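You operate a simulated robot arm through the tools that you are given. There is no shell and no other tool.

The job below is to be done with a simulated robot arm. You get a single attempt, and the scene is never put back.

Task
Press the rivet of the press card's colour home in the fixture slide.
Fine: take it from the rivet block, use the press lever and draw the slide out again. Where these are worked on the way, their far stop is far enough and under half their travel is too little: fixture slide.

Only the result counts: the job must be done as asked and must still hold three seconds after the hand-in. Knocking over, shifting, dropping, spilling or breaking anything else fails it.

Robot
A 6-joint arm with a two-finger parallel gripper, fixed in place. Base frame: the origin is at the foot of the arm, x ahead of it, y to its left, z up; the work surface is at about z = 0. Readings come in m, degrees, newtons and seconds.
With the tool pointing down near the work surface it reaches from about 0.24 to 0.58 m from the base axis. Its first joint turns from -166.0 to 166.0 degrees. Payload 1.5 kg.
The TCP is the grasp point between the finger pads, 0.03 m short of the fingertips. In the tool frame z runs along the fingers and y along their closing line. The gripper opens to 0.08 m. The fingers are 0.017 m wide and 0.012 m thick; the gripper's body (0.04 by 0.082 m) begins 0.08 m behind the TCP.
Orientation is told as [roll, pitch, yaw] about the base's x, y, z axes, in that order, counted from this pose: with the fingers straight down and closing along the base's y, the tool's x points along the base's -x, its y along +y and its z along -z.

Tools
- The arm moves only by the tool jog_arm. Its argument "plan" is a list of rows, each an object of numbers (a shift or turn left out is 0, a gripper value left out holds the last): "claw": the finger opening in mm, from 0 to 80; "dx", "dy", "dz": the shift along the tool's x, y, z in units of 300 mm (1.0 is 300 mm); "rx", "ry", "rz": the turn, a rotation vector about the tool's x, y, z in units of 90 degrees (1.0 is 90 degrees). In form: [{"claw": .., "dx": .., "dy": .., "dz": .., "rx": .., "ry": .., "rz": ..}, ...]. A call has 1 to 20 rows; each row is the pose to reach, as a shift and turn from the pose commanded when the call began, along the tool's axes at that moment. A call with a number of a shift or a turn outside -1 to 1 is refused whole. Each row takes 0.2 s and may step no farther than 0.05 m and 8.6 degrees from the row before; otherwise, or with a gripper value out of range, the whole call is refused. Where a pose cannot be reached the arm comes as near as it can. A force on the tool above 40 N (or 10 N above the force at the start of the call, whichever is more), or a blocked arm, ends the call early, and 0.2 s more pass. Each finger travels about 0.072 m/s and halts on what it meets, pressing with about 23 N; the grip force reading is that of the motor and also rises with nothing between the fingers. The clock runs only during rows and for 0.2 s after the last one: add rows that repeat a pose to give the fingers time. It gives the time, the measured TCP pose, the force on the tool (base axes), the opening and the grip force at its end, in the units of the frame above (readings bear some noise), with the torque about the TCP (base axes, N m) and any sound that the robot's microphone picked up.
- Cameras (640 x 400 px; columns grow to the right, rows downward): "scene" is fixed at [0.396, -0.5012, 0.7226]; the picture's right is [0.50, 0.87, 0.00], its down [0.56, -0.32, -0.76] and it looks along [-0.66, 0.38, -0.65] (base axes); focal length 284 px, centre (320, 200). "wrist" rides on the gripper at [0.072, -0.007, -0.122] in the tool frame; the picture's right is [0.09, 1.00, 0.00], its down [-0.84, 0.08, -0.54] and it looks along [-0.54, 0.05, 0.84] (tool axes); focal length 238 px, centre (320, 200). There is no depth. A picture from a camera that has moved, and an enlarged one, comes with that camera's place and axes in the base frame and with its lens.
- camera(camera): a new picture of that camera. No time passes.
- zoom(camera, box): a new picture of the part [left, top, right, bottom] of that camera's present view, enlarged. No time passes.
- hand_in(): hands the job in; it is judged then, once.

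Nothing tells you positions but the pictures and the camera data. Unless the task says otherwise, let go and move clear before handing in.

The tools are called by a JSON object that holds its "method" and its "body". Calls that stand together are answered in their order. jog_arm: Moves the arm, as the interface text tells. Its arguments: {"type":"object","properties":{"plan":{"type":"array","items":{"type":"object","properties":{"claw":{"type":"number"},"dx":{"type":"number"},"dy":{"type":"number"},"dz":{"type":"number"},"rx":{"type":"number"},"ry":{"type":"number"},"rz":{"type":"number"}}}}},"required":["plan"]} The other tools are called the same way: camera (camera) takes a picture; zoom (camera, box) takes an enlarged picture of a part of a camera's view; hand_in () hands the job in.

At the start:

```text
time: 0.0
ee_pos: [0.0739, -0.28, 0.4792]
tool_rot: [-0.1, -0.1, -0.2]
contact_force: [-0.3, 0.1, -0.6]
wrist_torque: [0.0, -0.03, -0.04]
width: 0.0798
grip_force: 0.0
```

scene: 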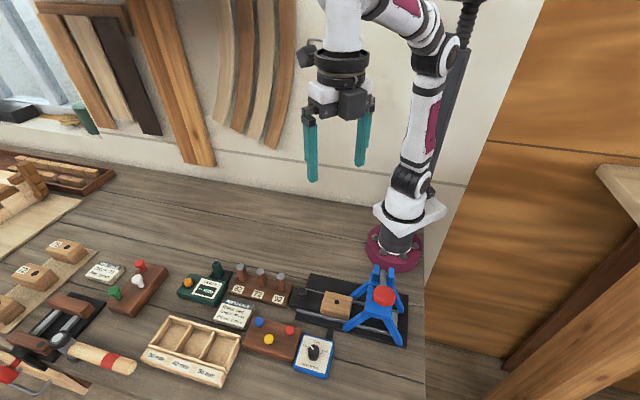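
wrist: 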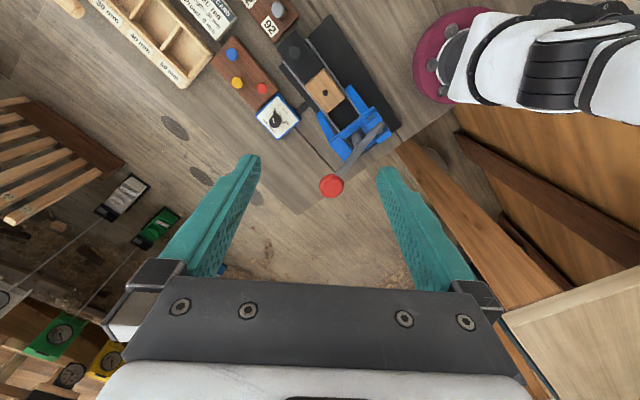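

I see a bench with a blue press (red lever knob), a fixture slide with a wooden block, a rivet block with three coloured rivets and several cards. I'll take enlarged views first.

{"method": "zoom", "body": {"camera": "scene", "box": [220, 250, 420, 380]}}

{"method": "zoom", "body": {"camera": "scene", "box": [80, 240, 280, 370]}}

{"method": "zoom", "body": {"camera": "wrist", "box": [200, 0, 420, 210]}}

{"method": "zoom", "body": {"camera": "scene", "box": [200, 280, 280, 340]}}

```text
3.08 times, centred on (320, 315) of scene
camera zoom: at [0.396, -0.5012, 0.7226], right [0.5, 0.87, 0.0], down [0.56, -0.32, -0.76], along [-0.66, 0.38, -0.65], focal length 875 px, centre (320, -154)
```

zoom: 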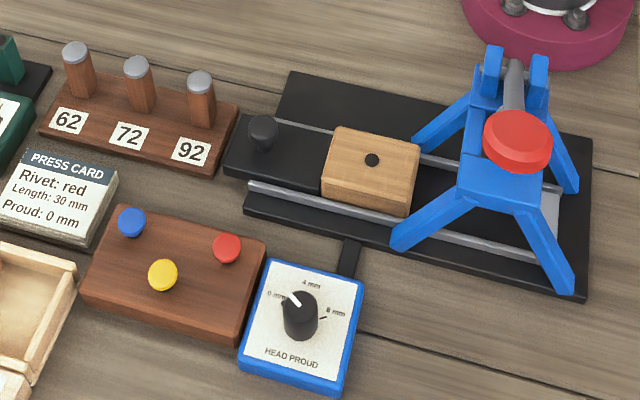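

```text
3.08 times, centred on (180, 305) of scene
camera zoom: at [0.396, -0.5012, 0.7226], right [0.5, 0.87, 0.0], down [0.56, -0.32, -0.76], along [-0.66, 0.38, -0.65], focal length 875 px, centre (751, -123)
```

zoom: 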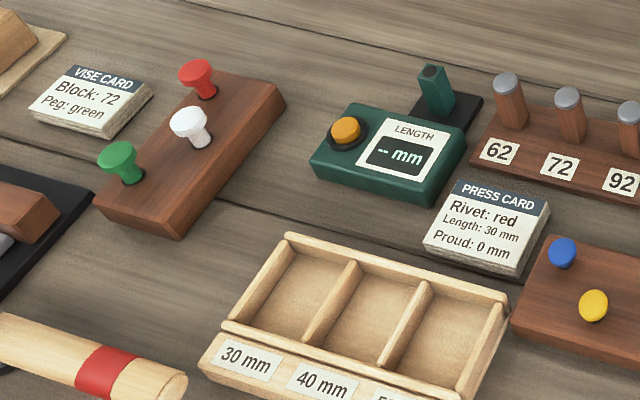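

```text
1.90 times, centred on (310, 105) of wrist
camera zoom: at [0.0025, -0.2879, 0.6009], right [-0.09, 1.0, 0.0], down [0.84, 0.08, 0.54], along [0.54, 0.05, -0.84], focal length 454 px, centre (339, 381)
```

zoom: 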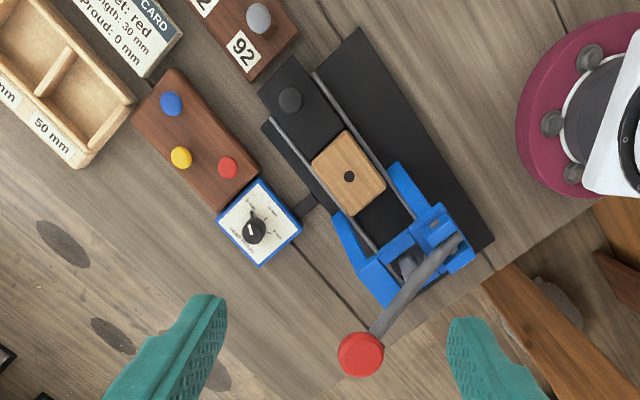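

```text
6.67 times, centred on (240, 310) of scene
camera zoom: at [0.396, -0.5012, 0.7226], right [0.5, 0.87, 0.0], down [0.56, -0.32, -0.76], along [-0.66, 0.38, -0.65], focal length 1895 px, centre (853, -533)
```

zoom: 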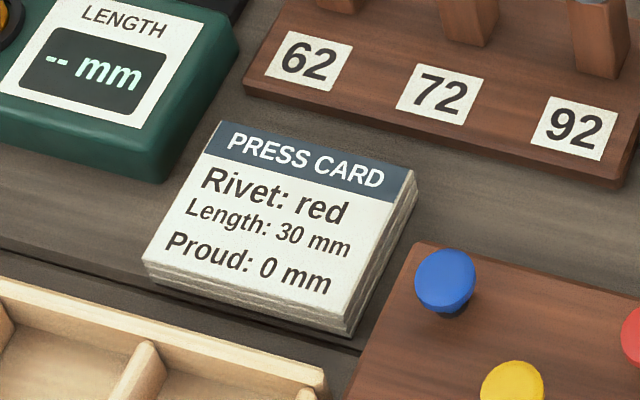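

The press card asks for the red rivet, 0 mm proud. By triangulation the rivet head is near (0.086, -0.405, 0.048), the fixture hole near (0.084, -0.270, 0.05), the slide knob near (0.016, -0.338) and the lever knob near (0.205, -0.25, 0.24). I'll move above the rivet block for a closer look.

{"method": "jog_arm", "body": {"plan": [{"dx": -0.006, "dy": -0.06, "dz": 0.11}, {"dx": -0.012, "dy": -0.12, "dz": 0.22}, {"dx": -0.018, "dy": -0.18, "dz": 0.33}, {"dx": -0.024, "dy": -0.24, "dz": 0.44}, {"dx": -0.03, "dy": -0.3, "dz": 0.55}, {"dx": -0.036, "dy": -0.36, "dz": 0.66}, {"dx": -0.04, "dy": -0.417, "dz": 0.76}, {"dx": -0.04, "dy": -0.417, "dz": 0.76}]}}

{"method": "camera", "body": {"camera": "wrist"}}

{"method": "zoom", "body": {"camera": "scene", "box": [290, 325, 340, 380]}}

```text
time: 1.8
ee_pos: [0.0877, -0.406, 0.251]
tool_rot: [0.0, -0.1, -0.1]
contact_force: [0.2, 0.4, 0.0]
wrist_torque: [-0.01, -0.01, -0.01]
width: 0.0799
grip_force: 0.1
```

```text
taken
camera wrist: at [0.0164, -0.4134, 0.3727], right [-0.09, 1.0, 0.0], down [0.84, 0.08, 0.54], along [0.54, 0.05, -0.84], focal length 238 px, centre (320, 200)
```

wrist: 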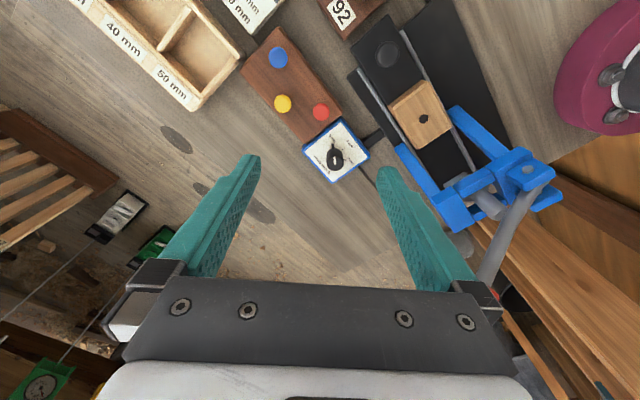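

```text
7.27 times, centred on (315, 352) of scene
camera zoom: at [0.396, -0.5012, 0.7226], right [0.5, 0.87, 0.0], down [0.56, -0.32, -0.76], along [-0.66, 0.38, -0.65], focal length 2067 px, centre (356, -909)
```

zoom: 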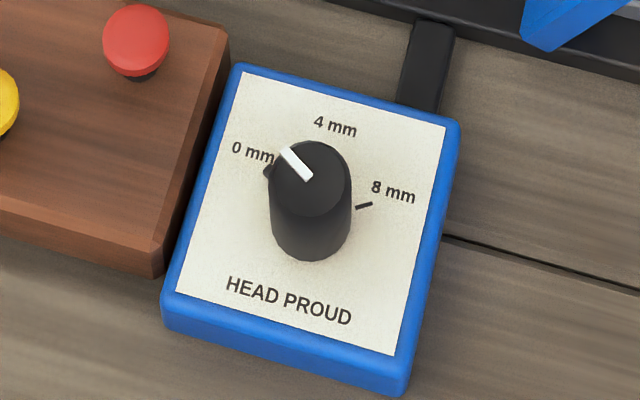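

The dial already stands at 0 mm, so it stays as it is. Next I'll look closely at the rivets, the hole and the press from the wrist camera.

{"method": "zoom", "body": {"camera": "wrist", "box": [230, 20, 390, 160]}}

{"method": "zoom", "body": {"camera": "wrist", "box": [340, 0, 560, 240]}}

{"method": "zoom", "body": {"camera": "scene", "box": [240, 310, 320, 370]}}

{"method": "zoom", "body": {"camera": "scene", "box": [330, 250, 420, 350]}}

{"method": "camera", "body": {"camera": "scene"}}

```text
2.86 times, centred on (310, 90) of wrist
camera zoom: at [0.0164, -0.4134, 0.3727], right [-0.09, 1.0, 0.0], down [0.84, 0.08, 0.54], along [0.54, 0.05, -0.84], focal length 681 px, centre (349, 514)
```

zoom: 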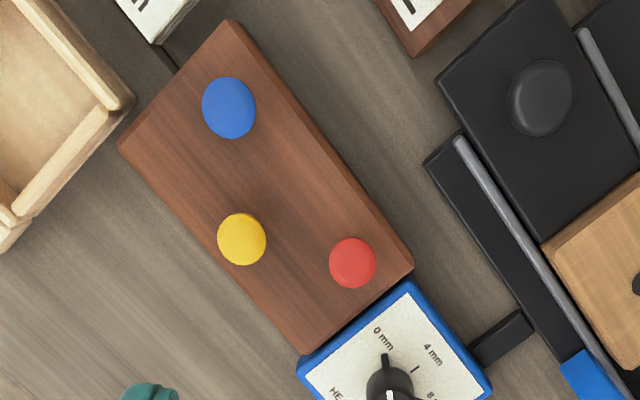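

```text
1.67 times, centred on (450, 120) of wrist
camera zoom: at [0.0164, -0.4134, 0.3727], right [-0.09, 1.0, 0.0], down [0.84, 0.08, 0.54], along [0.54, 0.05, -0.84], focal length 397 px, centre (103, 333)
```

zoom: 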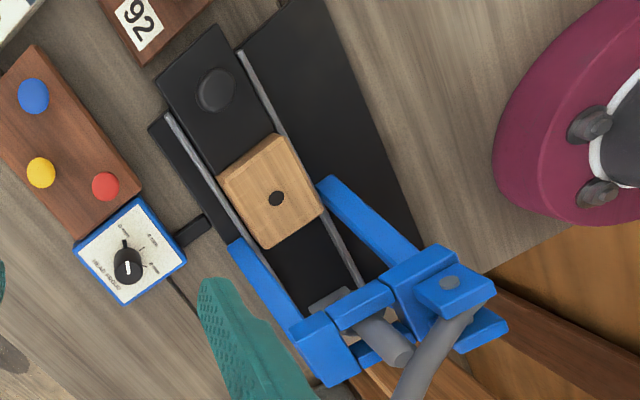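

```text
6.67 times, centred on (280, 340) of scene
camera zoom: at [0.396, -0.5012, 0.7226], right [0.5, 0.87, 0.0], down [0.56, -0.32, -0.76], along [-0.66, 0.38, -0.65], focal length 1895 px, centre (587, -733)
```

zoom: 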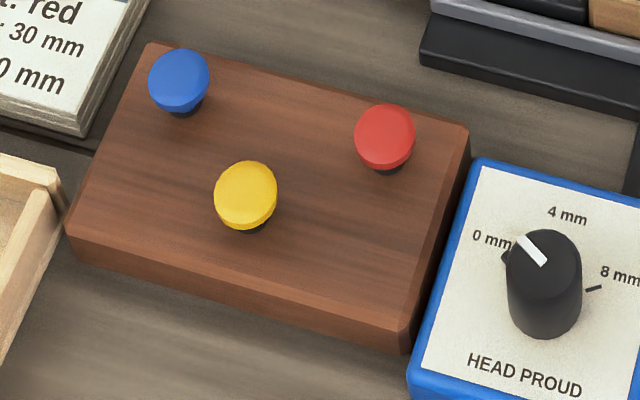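

```text
4.00 times, centred on (375, 300) of scene
camera zoom: at [0.396, -0.5012, 0.7226], right [0.5, 0.87, 0.0], down [0.56, -0.32, -0.76], along [-0.66, 0.38, -0.65], focal length 1137 px, centre (100, -200)
```

zoom: 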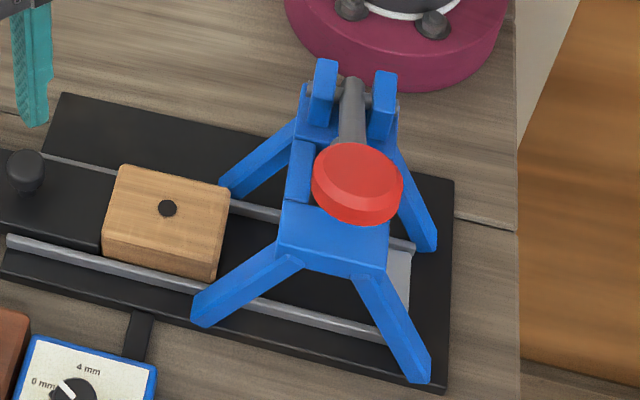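

```text
taken
```

scene: 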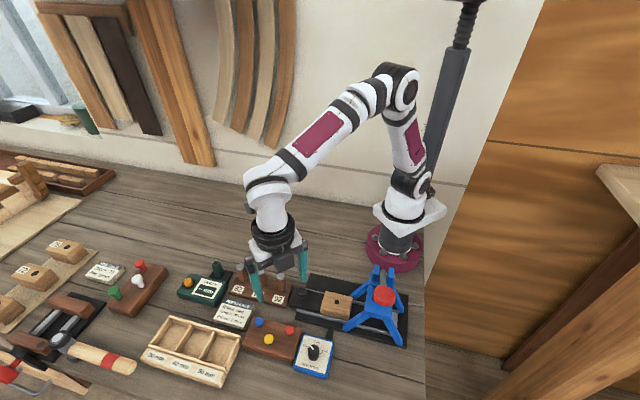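

The red rivet's head sits about 18 mm above its block at roughly (0.087, -0.405), with the yellow rivet 50 mm away in -y. I'll lower with the fingers partly closed and check the alignment.

{"method": "jog_arm", "body": {"plan": [{"dz": 0.14, "claw": 44}, {"dz": 0.28, "claw": 44}, {"dz": 0.42, "claw": 44}, {"dz": 0.46, "claw": 44}, {"dz": 0.46, "claw": 44}]}}

{"method": "camera", "body": {"camera": "wrist"}}

{"method": "zoom", "body": {"camera": "scene", "box": [230, 280, 330, 370]}}

```text
time: 3.0
ee_pos: [0.0851, -0.409, 0.1148]
tool_rot: [-0.1, -0.1, -0.1]
contact_force: [0.1, 0.4, 0.3]
wrist_torque: [0.0, 0.03, -0.01]
width: 0.044
grip_force: 0.1
```

```text
taken
camera wrist: at [0.0136, -0.4156, 0.236], right [-0.09, 1.0, 0.0], down [0.84, 0.08, 0.54], along [0.54, 0.05, -0.84], focal length 238 px, centre (320, 200)
```

wrist: 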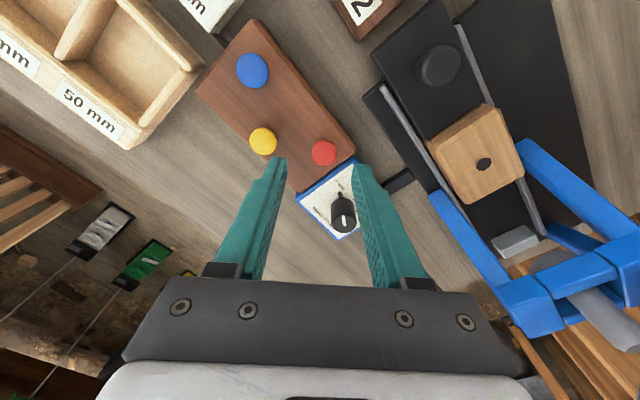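

```text
4.44 times, centred on (280, 325) of scene
camera zoom: at [0.396, -0.5012, 0.7226], right [0.5, 0.87, 0.0], down [0.56, -0.32, -0.76], along [-0.66, 0.38, -0.65], focal length 1263 px, centre (498, -356)
```

zoom: 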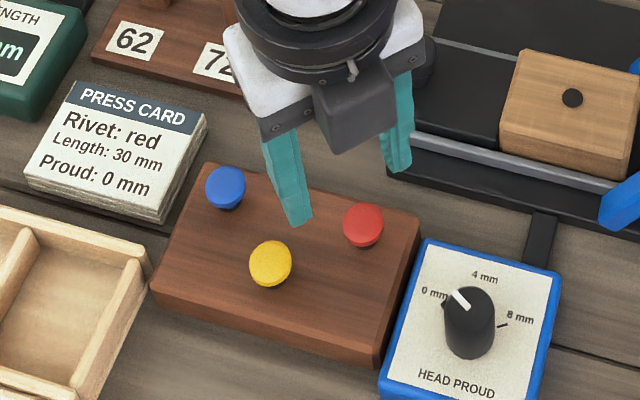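

{"method": "zoom", "body": {"camera": "wrist", "box": [260, 110, 400, 210]}}

```text
4.00 times, centred on (330, 160) of wrist
camera zoom: at [0.0136, -0.4156, 0.236], right [-0.09, 1.0, 0.0], down [0.84, 0.08, 0.54], along [0.54, 0.05, -0.84], focal length 953 px, centre (280, 360)
```

zoom: 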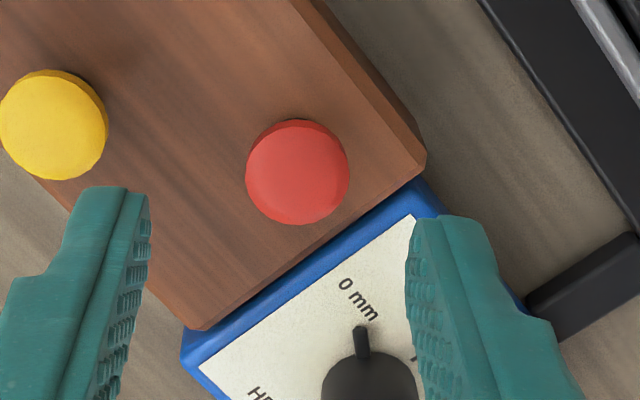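

The head is about 3 mm off the finger centre line in +y and 2 mm in +x. I'll correct that, come down part way and look again.

{"method": "jog_arm", "body": {"plan": [{"dx": -0.007, "dy": 0.011, "dz": 0.05}, {"dx": -0.007, "dy": 0.011, "dz": 0.09}, {"dx": -0.007, "dy": 0.011, "dz": 0.09}]}}

{"method": "zoom", "body": {"camera": "wrist", "box": [260, 110, 400, 210]}}

{"method": "zoom", "body": {"camera": "scene", "box": [250, 300, 320, 350]}}

```text
time: 3.8
ee_pos: [0.0882, -0.4037, 0.0872]
tool_rot: [-0.1, -0.2, -0.1]
contact_force: [0.4, -0.6, -0.1]
wrist_torque: [0.02, -0.01, -0.04]
width: 0.0438
grip_force: 0.0
```

```text
4.00 times, centred on (330, 160) of wrist
camera zoom: at [0.0167, -0.4112, 0.2081], right [-0.09, 1.0, 0.0], down [0.84, 0.08, 0.54], along [0.54, 0.05, -0.84], focal length 953 px, centre (280, 360)
```

zoom: 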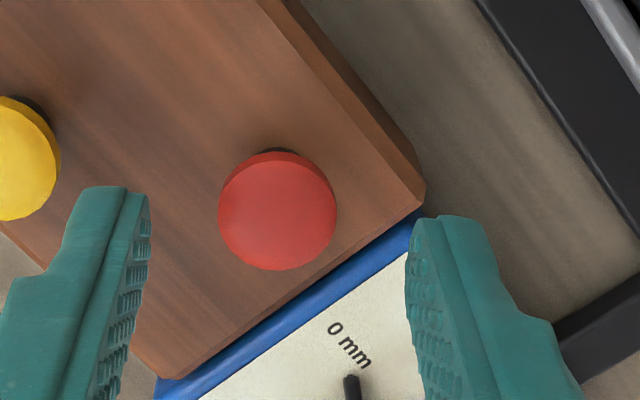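

```text
8.00 times, centred on (285, 325) of scene
camera zoom: at [0.396, -0.5012, 0.7226], right [0.5, 0.87, 0.0], down [0.56, -0.32, -0.76], along [-0.66, 0.38, -0.65], focal length 2274 px, centre (600, -800)
```

zoom: 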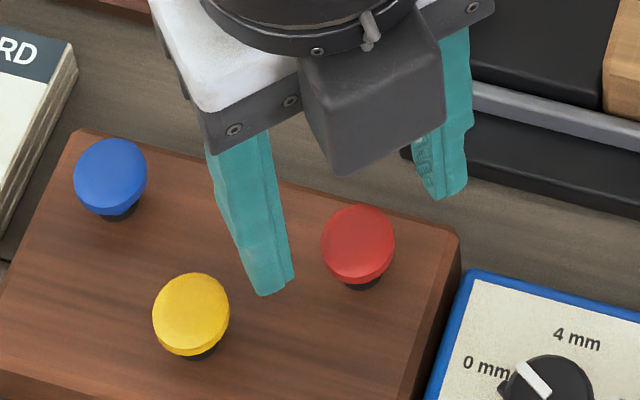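

The head is centred now and its top is about 39 mm below the TCP. I'll descend 19 mm and close on it.

{"method": "jog_arm", "body": {"plan": [{"dx": 0.002, "dy": -0.003, "dz": 0.04}, {"dx": 0.002, "dy": -0.003, "dz": 0.063}, {"dx": 0.002, "dy": -0.003, "dz": 0.063}, {"dx": 0.002, "dy": -0.003, "dz": 0.063, "claw": 10}, {"dx": 0.002, "dy": -0.003, "dz": 0.063, "claw": 10}, {"dx": 0.002, "dy": -0.003, "dz": 0.063, "claw": 10}]}}

{"method": "zoom", "body": {"camera": "wrist", "box": [260, 110, 400, 210]}}

{"method": "zoom", "body": {"camera": "scene", "box": [250, 300, 320, 350]}}

```text
time: 5.2
ee_pos: [0.0881, -0.4058, 0.0682]
tool_rot: [-0.1, -0.1, -0.1]
contact_force: [-0.6, 0.0, -0.5]
wrist_torque: [0.0, 0.0, 0.01]
width: 0.0208
grip_force: 22.8
```

```text
4.00 times, centred on (330, 160) of wrist
camera zoom: at [0.0163, -0.4122, 0.1888], right [-0.09, 1.0, 0.0], down [0.84, 0.08, 0.54], along [0.54, 0.05, -0.84], focal length 953 px, centre (280, 360)
```

zoom: 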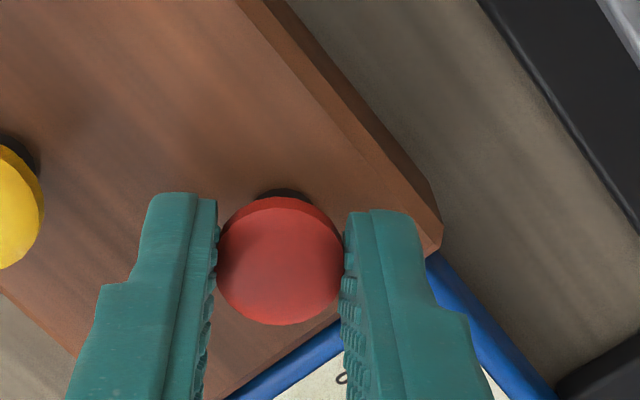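

```text
8.00 times, centred on (285, 325) of scene
camera zoom: at [0.396, -0.5012, 0.7226], right [0.5, 0.87, 0.0], down [0.56, -0.32, -0.76], along [-0.66, 0.38, -0.65], focal length 2274 px, centre (600, -800)
```

zoom: 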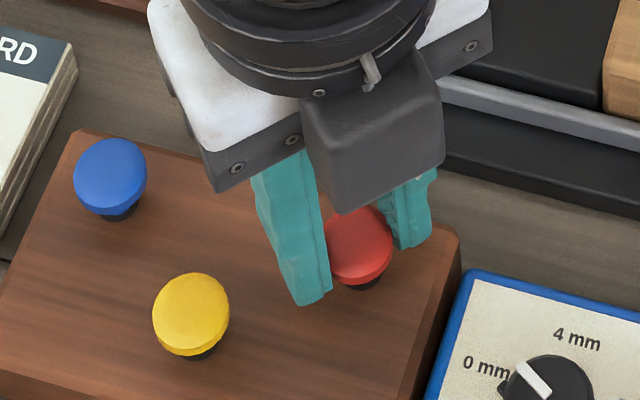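

Gripped at 20.8 mm wide. I'll lift straight up.

{"method": "jog_arm", "body": {"plan": [{"dz": -0.04}, {"dz": -0.1}, {"dz": -0.18}, {"dz": -0.28}, {"dz": -0.28}]}}

{"method": "zoom", "body": {"camera": "wrist", "box": [230, 80, 440, 230]}}

{"method": "zoom", "body": {"camera": "scene", "box": [250, 270, 330, 340]}}

```text
time: 6.4
ee_pos: [0.0878, -0.4024, 0.1538]
tool_rot: [-0.1, -0.1, -0.1]
contact_force: [-1.0, -0.4, -0.6]
wrist_torque: [-0.01, -0.04, 0.0]
width: 0.0209
grip_force: 22.8
```

```text
2.67 times, centred on (335, 155) of wrist
camera zoom: at [0.0166, -0.4094, 0.274], right [-0.09, 1.0, 0.0], down [0.84, 0.08, 0.54], along [0.54, 0.05, -0.84], focal length 636 px, centre (280, 320)
```

zoom: 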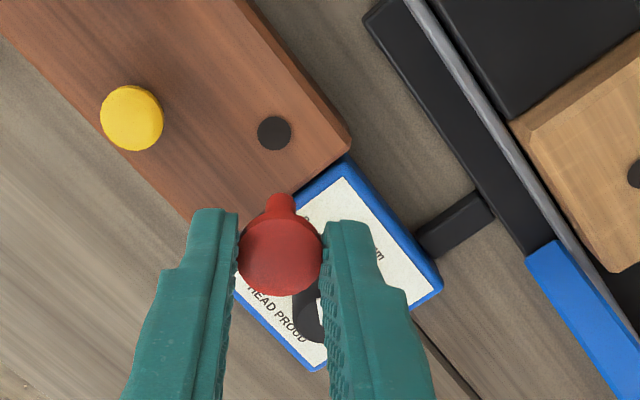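

```text
5.71 times, centred on (290, 305) of scene
camera zoom: at [0.396, -0.5012, 0.7226], right [0.5, 0.87, 0.0], down [0.56, -0.32, -0.76], along [-0.66, 0.38, -0.65], focal length 1624 px, centre (491, -400)
```

zoom: 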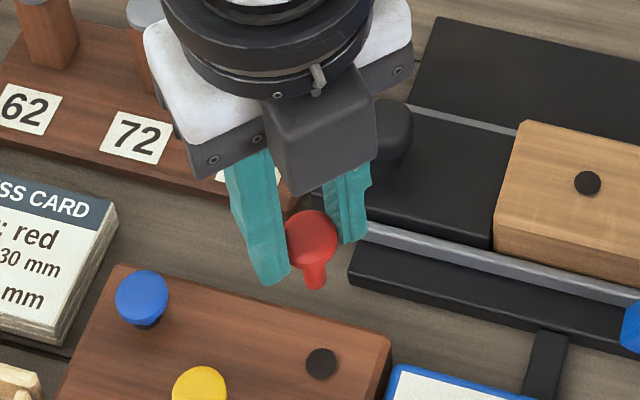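

The rivet is out, held upright by its head. I'll carry it level above the fixture hole at about (0.084, -0.270) and look.

{"method": "jog_arm", "body": {"plan": [{"dx": 0.003, "dy": 0.1}, {"dx": 0.006, "dy": 0.2}, {"dx": 0.009, "dy": 0.3}, {"dx": 0.0117, "dy": 0.4}, {"dx": 0.0117, "dy": 0.443}, {"dx": 0.0117, "dy": 0.443}]}}

{"method": "camera", "body": {"camera": "wrist"}}

{"method": "zoom", "body": {"camera": "wrist", "box": [250, 70, 390, 200]}}

{"method": "zoom", "body": {"camera": "scene", "box": [300, 240, 420, 350]}}

```text
time: 7.8
ee_pos: [0.0867, -0.2695, 0.1505]
tool_rot: [0.0, -0.1, -0.1]
contact_force: [0.3, -0.5, 0.4]
wrist_torque: [0.01, 0.02, 0.02]
width: 0.0206
grip_force: 22.8
```

```text
taken
camera wrist: at [0.0146, -0.2771, 0.2722], right [-0.09, 1.0, 0.0], down [0.84, 0.08, 0.54], along [0.54, 0.05, -0.84], focal length 238 px, centre (320, 200)
```

wrist: 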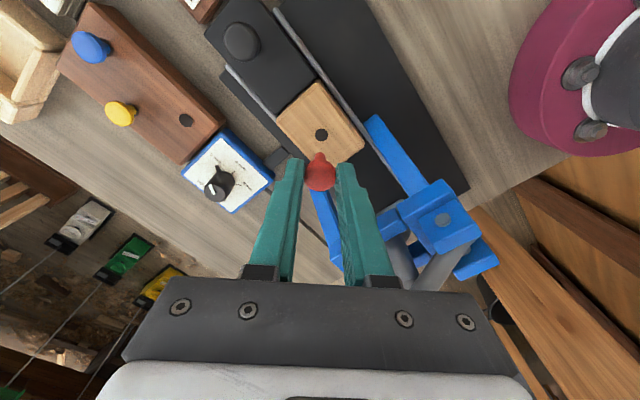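

```text
3.08 times, centred on (320, 135) of wrist
camera zoom: at [0.0146, -0.2771, 0.2722], right [-0.09, 1.0, 0.0], down [0.84, 0.08, 0.54], along [0.54, 0.05, -0.84], focal length 733 px, centre (320, 400)
```

zoom: 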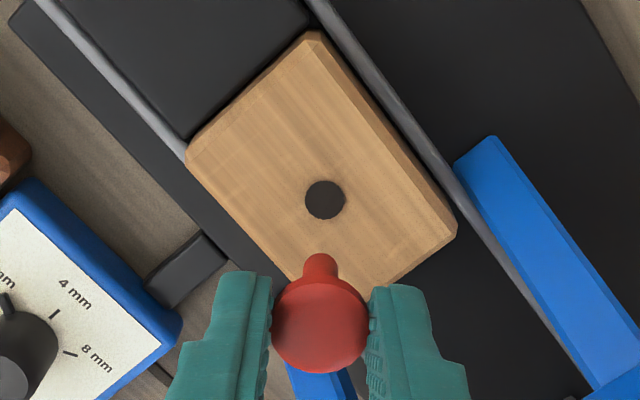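

```text
3.64 times, centred on (360, 295) of scene
camera zoom: at [0.396, -0.5012, 0.7226], right [0.5, 0.87, 0.0], down [0.56, -0.32, -0.76], along [-0.66, 0.38, -0.65], focal length 1034 px, centre (174, -146)
```

zoom: 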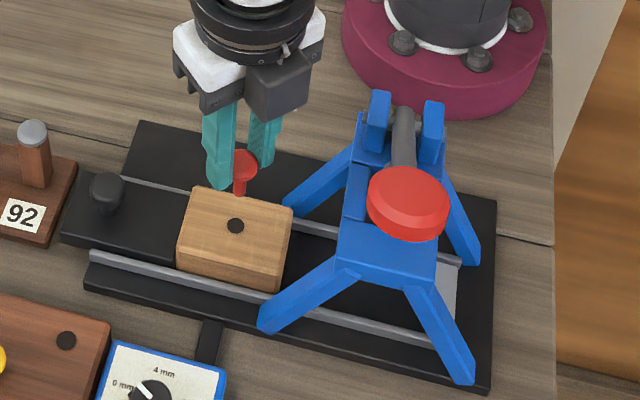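

The hole is about 3 mm towards -x and 1 mm towards +y of the rivet axis. I'll correct and lower until the stem tip is just above the hole.

{"method": "jog_arm", "body": {"plan": [{"dx": 0.0093, "dy": 0.0027}, {"dx": 0.0093, "dy": 0.0027, "dz": 0.06}, {"dx": 0.0093, "dy": 0.0027, "dz": 0.11}, {"dx": 0.0093, "dy": 0.0027, "dz": 0.11}]}}

{"method": "zoom", "body": {"camera": "wrist", "box": [250, 90, 390, 220]}}

{"method": "zoom", "body": {"camera": "scene", "box": [310, 270, 370, 330]}}

```text
time: 8.8
ee_pos: [0.0825, -0.2701, 0.1176]
tool_rot: [-0.1, 0.0, 0.0]
contact_force: [0.4, 0.2, 0.0]
wrist_torque: [0.01, 0.0, -0.01]
width: 0.0207
grip_force: 23.4
```

```text
3.08 times, centred on (320, 155) of wrist
camera zoom: at [0.0109, -0.2779, 0.239], right [-0.09, 1.0, 0.0], down [0.84, 0.08, 0.54], along [0.54, 0.05, -0.84], focal length 733 px, centre (320, 338)
```

zoom: 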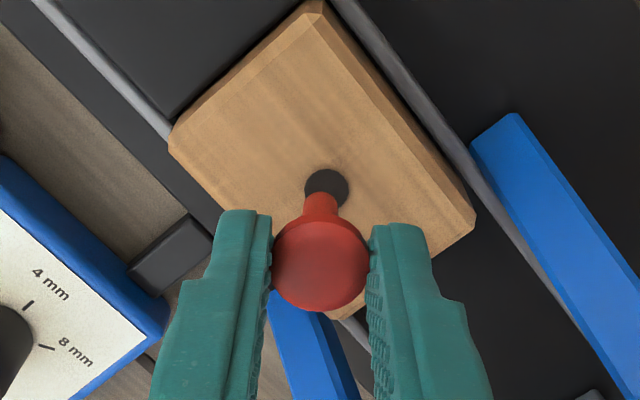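

```text
6.67 times, centred on (340, 300) of scene
camera zoom: at [0.396, -0.5012, 0.7226], right [0.5, 0.87, 0.0], down [0.56, -0.32, -0.76], along [-0.66, 0.38, -0.65], focal length 1895 px, centre (187, -467)
```

zoom: 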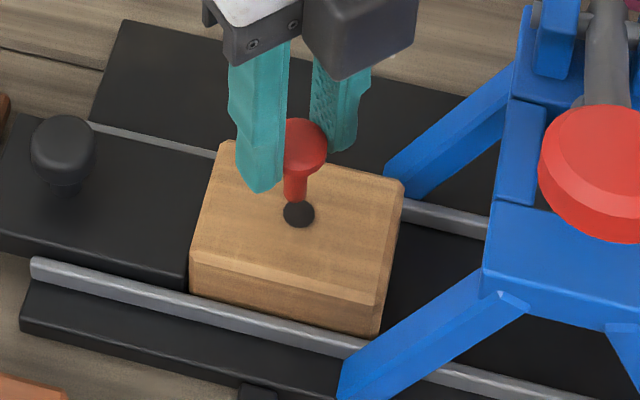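

The stem tip is just above the hole, about 1.4 mm short in +y. I'll correct and insert slowly, letting the force limit stop me.

{"method": "jog_arm", "body": {"plan": [{"dx": -0.0017, "dy": 0.0047}, {"dx": -0.0017, "dy": 0.0047, "dz": 0.015}, {"dx": -0.0017, "dy": 0.0047, "dz": 0.03}, {"dx": -0.0017, "dy": 0.0047, "dz": 0.045}, {"dx": -0.0017, "dy": 0.0047, "dz": 0.06}, {"dx": -0.0017, "dy": 0.0047, "dz": 0.06}]}}

{"method": "zoom", "body": {"camera": "wrist", "box": [250, 90, 390, 220]}}

{"method": "zoom", "body": {"camera": "scene", "box": [310, 270, 370, 330]}}

```text
time: 10.2
ee_pos: [0.0828, -0.2676, 0.1004]
tool_rot: [0.0, -0.1, 0.0]
contact_force: [0.5, 0.2, -0.4]
wrist_torque: [-0.02, 0.03, 0.03]
width: 0.0205
grip_force: 23.3
```

```text
3.08 times, centred on (320, 155) of wrist
camera zoom: at [0.0116, -0.2755, 0.2224], right [-0.09, 1.0, 0.0], down [0.84, 0.08, 0.54], along [0.54, 0.05, -0.84], focal length 733 px, centre (320, 338)
```

zoom: 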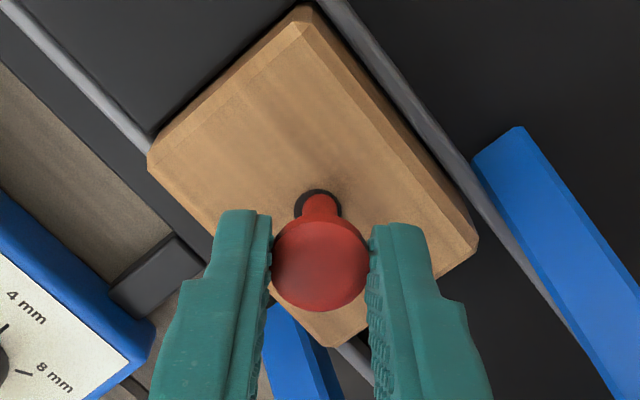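

```text
6.67 times, centred on (340, 300) of scene
camera zoom: at [0.396, -0.5012, 0.7226], right [0.5, 0.87, 0.0], down [0.56, -0.32, -0.76], along [-0.66, 0.38, -0.65], focal length 1895 px, centre (187, -467)
```

zoom: 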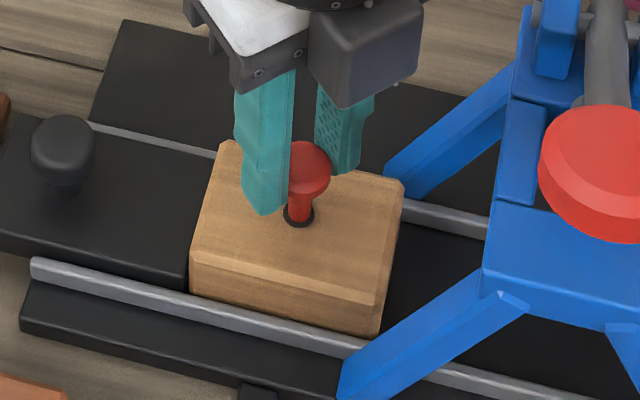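

The tip is centred in the hole mouth. I'll continue down.

{"method": "jog_arm", "body": {"plan": [{"dz": 0.01}, {"dz": 0.02}, {"dz": 0.03}, {"dz": 0.04}, {"dz": 0.045}, {"dz": 0.045}]}}

{"method": "zoom", "body": {"camera": "wrist", "box": [250, 90, 390, 220]}}

{"method": "zoom", "body": {"camera": "scene", "box": [310, 270, 370, 330]}}

```text
time: 11.6
ee_pos: [0.0816, -0.2686, 0.0878]
tool_rot: [-0.1, 0.0, -0.1]
contact_force: [4.4, 3.8, 15.5]
wrist_torque: [0.05, -0.15, -0.01]
width: 0.0206
grip_force: 23.0
```

```text
3.08 times, centred on (320, 155) of wrist
camera zoom: at [0.0108, -0.276, 0.2083], right [-0.09, 1.0, 0.0], down [0.84, 0.08, 0.54], along [0.54, 0.05, -0.84], focal length 733 px, centre (320, 338)
```

zoom: 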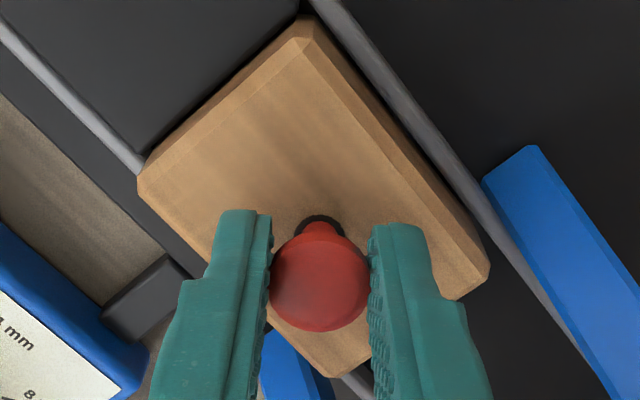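

```text
6.67 times, centred on (340, 300) of scene
camera zoom: at [0.396, -0.5012, 0.7226], right [0.5, 0.87, 0.0], down [0.56, -0.32, -0.76], along [-0.66, 0.38, -0.65], focal length 1895 px, centre (187, -467)
```

zoom: 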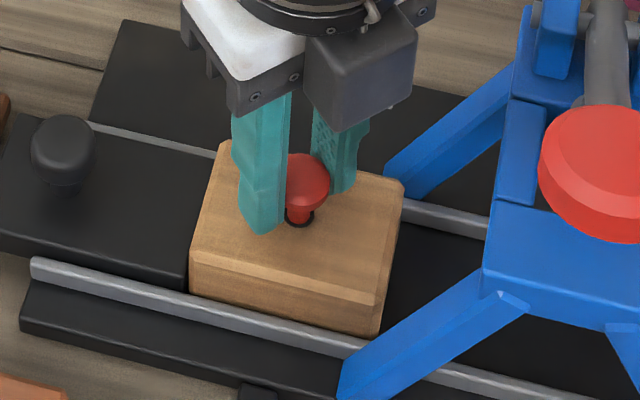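

The rivet has met resistance (15 N) and stands upright in the hole. I'll ease up slightly, let go and see whether it stays.

{"method": "jog_arm", "body": {"plan": [{"dz": -0.004}, {"dz": -0.004, "claw": 36}, {"dz": -0.004, "claw": 36}, {"dz": -0.004, "claw": 36}]}}

{"method": "zoom", "body": {"camera": "wrist", "box": [250, 90, 390, 220]}}

{"method": "zoom", "body": {"camera": "scene", "box": [310, 270, 370, 330]}}

```text
time: 12.6
ee_pos: [0.0818, -0.2684, 0.0882]
tool_rot: [-0.1, -0.1, -0.1]
contact_force: [-0.2, 0.3, 0.4]
wrist_torque: [0.01, -0.01, 0.0]
width: 0.0359
grip_force: 0.0
```

```text
3.08 times, centred on (320, 155) of wrist
camera zoom: at [0.0103, -0.2759, 0.2092], right [-0.09, 1.0, 0.0], down [0.84, 0.08, 0.54], along [0.54, 0.05, -0.84], focal length 733 px, centre (320, 338)
```

zoom: 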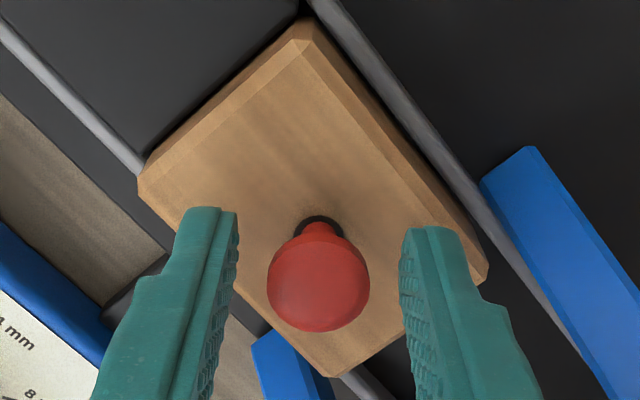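

```text
6.67 times, centred on (340, 300) of scene
camera zoom: at [0.396, -0.5012, 0.7226], right [0.5, 0.87, 0.0], down [0.56, -0.32, -0.76], along [-0.66, 0.38, -0.65], focal length 1895 px, centre (187, -467)
```

zoom: 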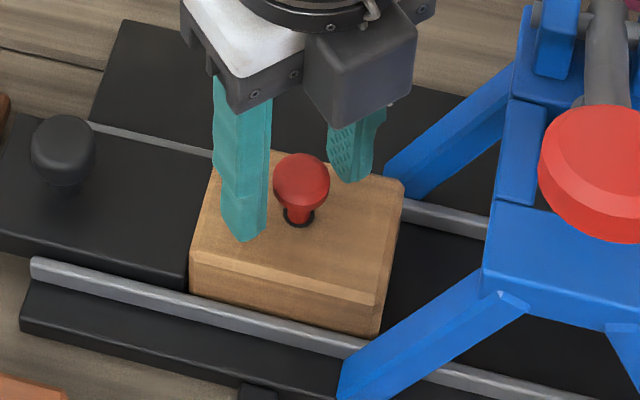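

The rivet holds upright on its own. I'll rise clear, move above the slide's black knob and turn 45° so the fingers close along the slide's travel.

{"method": "jog_arm", "body": {"plan": [{"dz": -0.1, "claw": 40}, {"dz": -0.22}, {"dz": -0.33}, {"dz": -0.33, "dx": 0.04, "dy": -0.04, "rz": 0.083}, {"dz": -0.33, "dx": 0.08, "dy": -0.08, "rz": 0.166}, {"dz": -0.33, "dx": 0.12, "dy": -0.12, "rz": 0.25}, {"dz": -0.33, "dx": 0.16, "dy": -0.16, "rz": 0.333}, {"dz": -0.33, "dx": 0.19, "dy": -0.2, "rz": 0.417}, {"dz": -0.33, "dx": 0.22, "dy": -0.232, "rz": 0.5}, {"dz": -0.25, "dx": 0.22, "dy": -0.232, "rz": 0.5}, {"dz": -0.15, "dx": 0.22, "dy": -0.232, "rz": 0.5}, {"dz": -0.15, "dx": 0.22, "dy": -0.232, "rz": 0.5}]}}

{"method": "camera", "body": {"camera": "wrist"}}

{"method": "zoom", "body": {"camera": "wrist", "box": [250, 90, 390, 220]}}

{"method": "zoom", "body": {"camera": "scene", "box": [270, 250, 390, 340]}}

```text
time: 15.2
ee_pos: [0.0168, -0.3388, 0.134]
tool_rot: [0.0, 0.0, -45.1]
contact_force: [-0.2, 0.2, 0.3]
wrist_torque: [-0.01, -0.03, -0.02]
width: 0.0401
grip_force: 0.0
```

```text
taken
camera wrist: at [-0.0385, -0.2923, 0.2547], right [0.64, 0.77, 0.0], down [0.64, -0.54, 0.54], along [0.42, -0.35, -0.84], focal length 238 px, centre (320, 200)
```

wrist: 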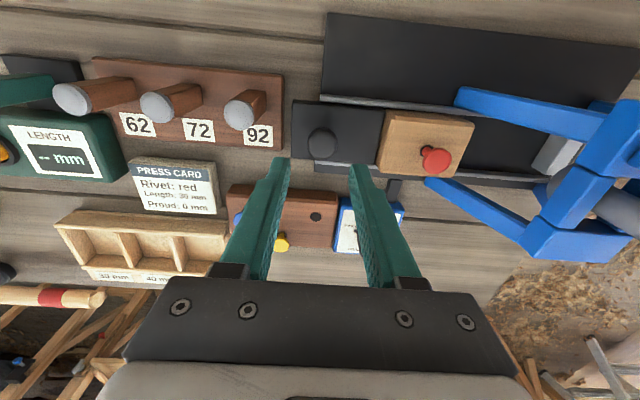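

```text
3.08 times, centred on (320, 155) of wrist
camera zoom: at [-0.0385, -0.2923, 0.2547], right [0.64, 0.77, 0.0], down [0.64, -0.54, 0.54], along [0.42, -0.35, -0.84], focal length 733 px, centre (320, 338)
```

zoom: 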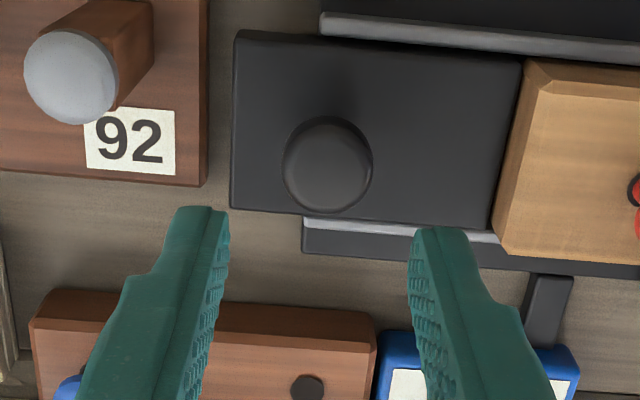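

```text
4.44 times, centred on (330, 295) of scene
camera zoom: at [0.396, -0.5012, 0.7226], right [0.5, 0.87, 0.0], down [0.56, -0.32, -0.76], along [-0.66, 0.38, -0.65], focal length 1263 px, centre (276, -222)
```

zoom: 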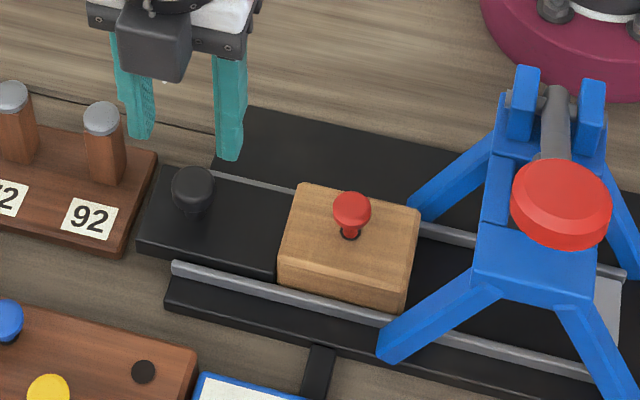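

The slide runs along the tool's y now, and the knob is within 1.5 mm of the finger centre. The plate top is at about z = 0.027 and the knob top at 0.053. I'll descend and grip the knob.

{"method": "jog_arm", "body": {"plan": [{"dy": 0.0047, "dz": 0.1}, {"dy": 0.0047, "dz": 0.19}, {"dy": 0.0047, "dz": 0.228}, {"dy": 0.0047, "dz": 0.228}, {"dy": 0.0047, "dz": 0.228, "claw": 15}, {"dy": 0.0047, "dz": 0.228, "claw": 15}, {"dy": 0.0047, "dz": 0.228, "claw": 15}]}}

{"method": "zoom", "body": {"camera": "wrist", "box": [250, 90, 390, 220]}}

{"method": "zoom", "body": {"camera": "scene", "box": [270, 250, 390, 340]}}

```text
time: 16.8
ee_pos: [0.0188, -0.337, 0.0643]
tool_rot: [0.1, -0.2, -45.0]
contact_force: [10.7, -0.4, -11.8]
wrist_torque: [-0.06, -0.2, -0.01]
width: 0.0253
grip_force: 36.1
```

```text
3.08 times, centred on (320, 155) of wrist
camera zoom: at [-0.0368, -0.2915, 0.1849], right [0.64, 0.77, 0.0], down [0.65, -0.54, 0.54], along [0.42, -0.35, -0.84], focal length 733 px, centre (320, 338)
```

zoom: 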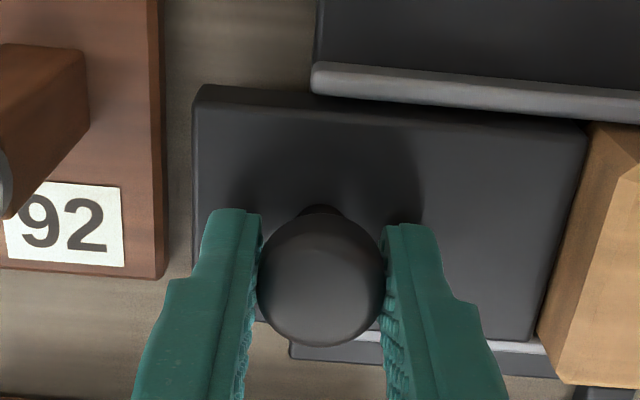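

```text
4.44 times, centred on (330, 295) of scene
camera zoom: at [0.396, -0.5012, 0.7226], right [0.5, 0.87, 0.0], down [0.56, -0.32, -0.76], along [-0.66, 0.38, -0.65], focal length 1263 px, centre (276, -222)
```

zoom: 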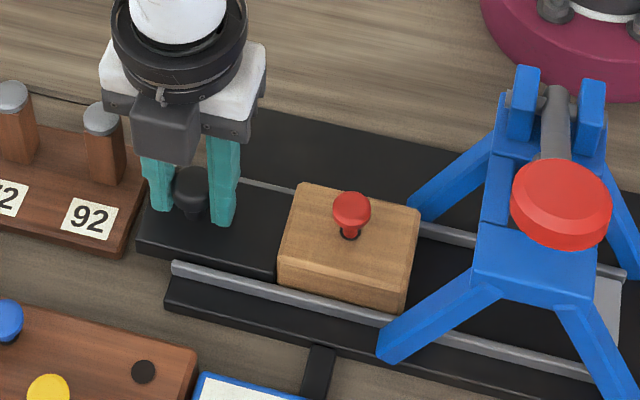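

The knob is gripped. I'll push the slide along +tool y under the press, in two stages.

{"method": "jog_arm", "body": {"plan": [{"dy": 0.015}, {"dy": 0.04}, {"dy": 0.07}, {"dy": 0.1}, {"dy": 0.13}, {"dy": 0.16}, {"dy": 0.18}, {"dy": 0.18}]}}

{"method": "camera", "body": {"camera": "wrist"}}

{"method": "zoom", "body": {"camera": "scene", "box": [290, 240, 430, 350]}}

```text
time: 18.6
ee_pos: [0.0562, -0.2978, 0.0654]
tool_rot: [0.1, 0.0, -45.1]
contact_force: [-13.3, 12.8, 14.4]
wrist_torque: [0.21, 0.2, -0.11]
width: 0.0254
grip_force: 36.5
```

```text
taken
camera wrist: at [0.0013, -0.2527, 0.1862], right [0.64, 0.77, 0.0], down [0.64, -0.54, 0.54], along [0.42, -0.35, -0.84], focal length 238 px, centre (320, 200)
```

wrist: 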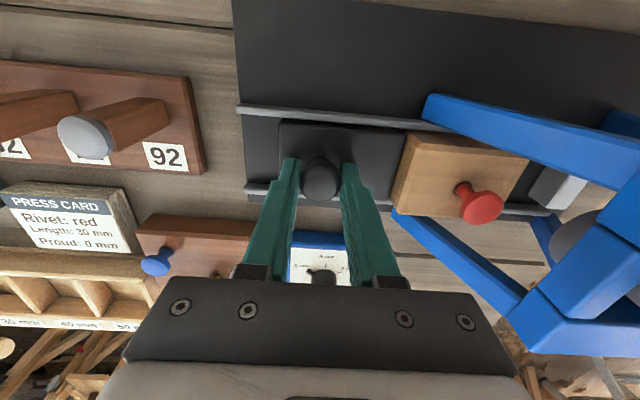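

```text
3.64 times, centred on (360, 295) of scene
camera zoom: at [0.396, -0.5012, 0.7226], right [0.5, 0.87, 0.0], down [0.56, -0.32, -0.76], along [-0.66, 0.38, -0.65], focal length 1034 px, centre (174, -146)
```

zoom: 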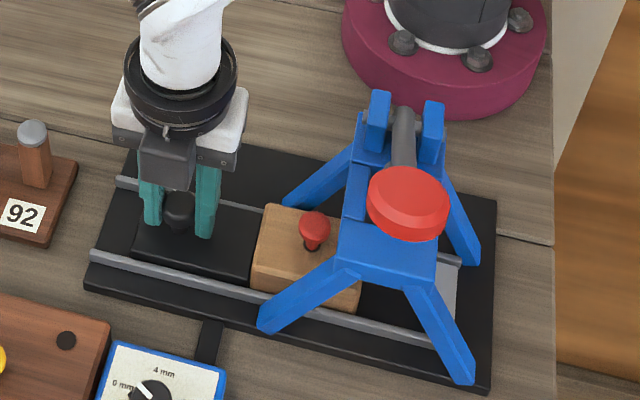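

The slide has moved 54 mm cleanly, with some sideways load on the knob. I'll push on towards the stop with a slight +tool-x correction.

{"method": "jog_arm", "body": {"plan": [{"dx": 0.004, "dy": 0.01}, {"dx": 0.005, "dy": 0.03}, {"dx": 0.006, "dy": 0.06}, {"dx": 0.007, "dy": 0.09}, {"dx": 0.008, "dy": 0.11}, {"dx": 0.009, "dy": 0.13}, {"dx": 0.009, "dy": 0.13}]}}

{"method": "camera", "body": {"camera": "wrist"}}

{"method": "zoom", "body": {"camera": "scene", "box": [290, 240, 430, 350]}}

```text
time: 20.2
ee_pos: [0.0823, -0.2717, 0.0658]
tool_rot: [-0.1, -0.3, -45.0]
contact_force: [22.1, -22.5, 9.3]
wrist_torque: [-0.43, -0.39, -0.02]
width: 0.0253
grip_force: 36.8
```

```text
taken
camera wrist: at [0.0267, -0.2253, 0.1866], right [0.64, 0.77, 0.0], down [0.64, -0.53, 0.55], along [0.42, -0.35, -0.84], focal length 238 px, centre (320, 200)
```

wrist: 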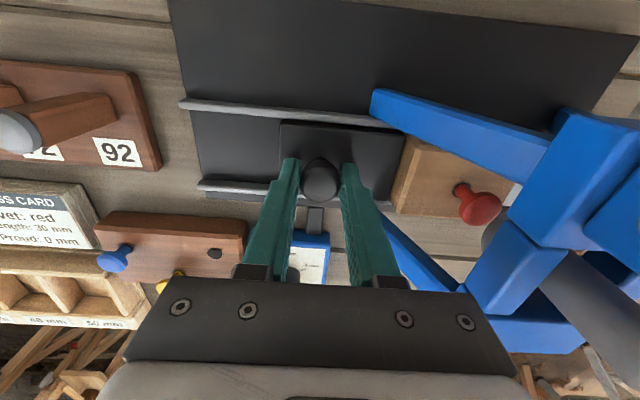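

```text
3.64 times, centred on (360, 295) of scene
camera zoom: at [0.396, -0.5012, 0.7226], right [0.5, 0.87, 0.0], down [0.56, -0.32, -0.76], along [-0.66, 0.38, -0.65], focal length 1034 px, centre (174, -146)
```

zoom: 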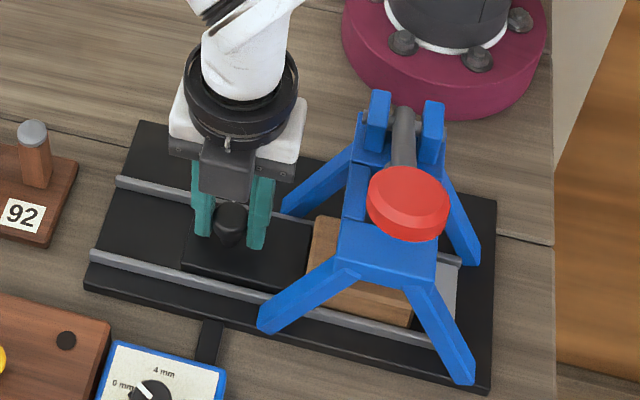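

The slide is at about 93 mm. I overcorrected sideways, so I'll relieve that and push on gently until it meets its stop.

{"method": "jog_arm", "body": {"plan": [{"dx": -0.003, "dy": 0.0}, {"dx": -0.0057, "dy": 0.0}, {"dx": -0.0057, "dy": 0.012}, {"dx": -0.0057, "dy": 0.024}, {"dx": -0.0057, "dy": 0.036}, {"dx": -0.0057, "dy": 0.048}, {"dx": -0.0057, "dy": 0.06}, {"dx": -0.0057, "dy": 0.06}]}}

{"method": "camera", "body": {"camera": "wrist"}}

{"method": "zoom", "body": {"camera": "scene", "box": [290, 240, 430, 350]}}

```text
time: 21.4
ee_pos: [0.0875, -0.264, 0.0641]
tool_rot: [-0.2, -0.2, -45.0]
contact_force: [-15.8, -7.5, -4.4]
wrist_torque: [-0.06, 0.31, 0.01]
width: 0.0252
grip_force: 36.9
stopped in row 6: the force on the tool passed its limit at 61 N (the readings are from after the stop); the commanded pose is now the measured one
```

```text
taken
camera wrist: at [0.0327, -0.2186, 0.1856], right [0.64, 0.77, 0.0], down [0.65, -0.53, 0.54], along [0.42, -0.35, -0.84], focal length 238 px, centre (320, 200)
```

wrist: 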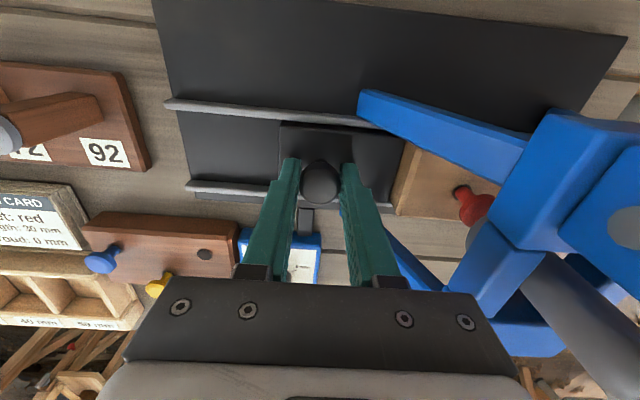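

```text
3.64 times, centred on (360, 295) of scene
camera zoom: at [0.396, -0.5012, 0.7226], right [0.5, 0.87, 0.0], down [0.56, -0.32, -0.76], along [-0.66, 0.38, -0.65], focal length 1034 px, centre (174, -146)
```

zoom: 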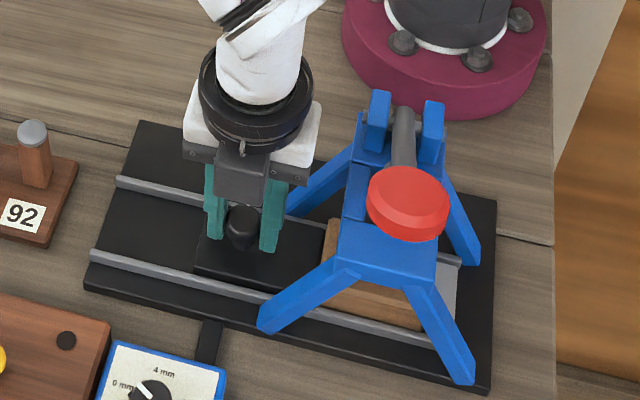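

The push met a firm stop at about 100 mm of travel. I'll check that it's the slide stop and not the rivet against the ram.

{"method": "zoom", "body": {"camera": "scene", "box": [350, 280, 420, 340]}}

{"method": "zoom", "body": {"camera": "wrist", "box": [370, 80, 590, 340]}}

```text
6.67 times, centred on (385, 310) of scene
camera zoom: at [0.396, -0.5012, 0.7226], right [0.5, 0.87, 0.0], down [0.56, -0.32, -0.76], along [-0.66, 0.38, -0.65], focal length 1895 px, centre (-113, -533)
```

zoom: 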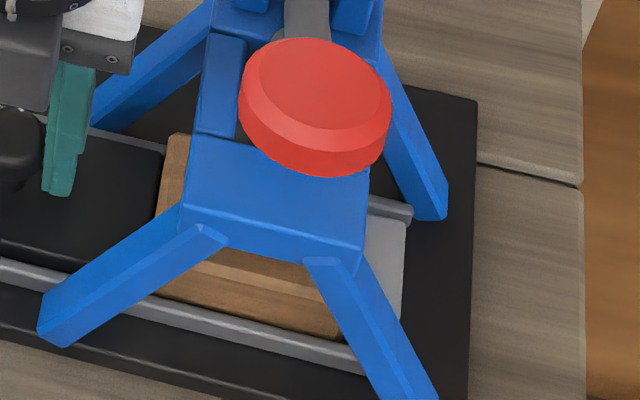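

```text
1.54 times, centred on (480, 210) of wrist
camera zoom: at [0.0327, -0.2186, 0.1856], right [0.64, 0.77, 0.0], down [0.65, -0.53, 0.54], along [0.42, -0.35, -0.84], focal length 367 px, centre (74, 185)
```

zoom: 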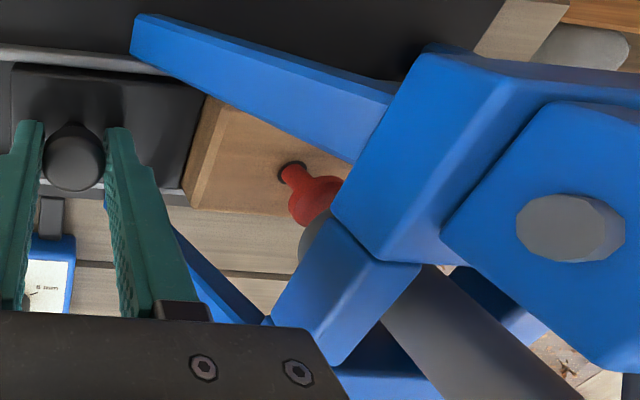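

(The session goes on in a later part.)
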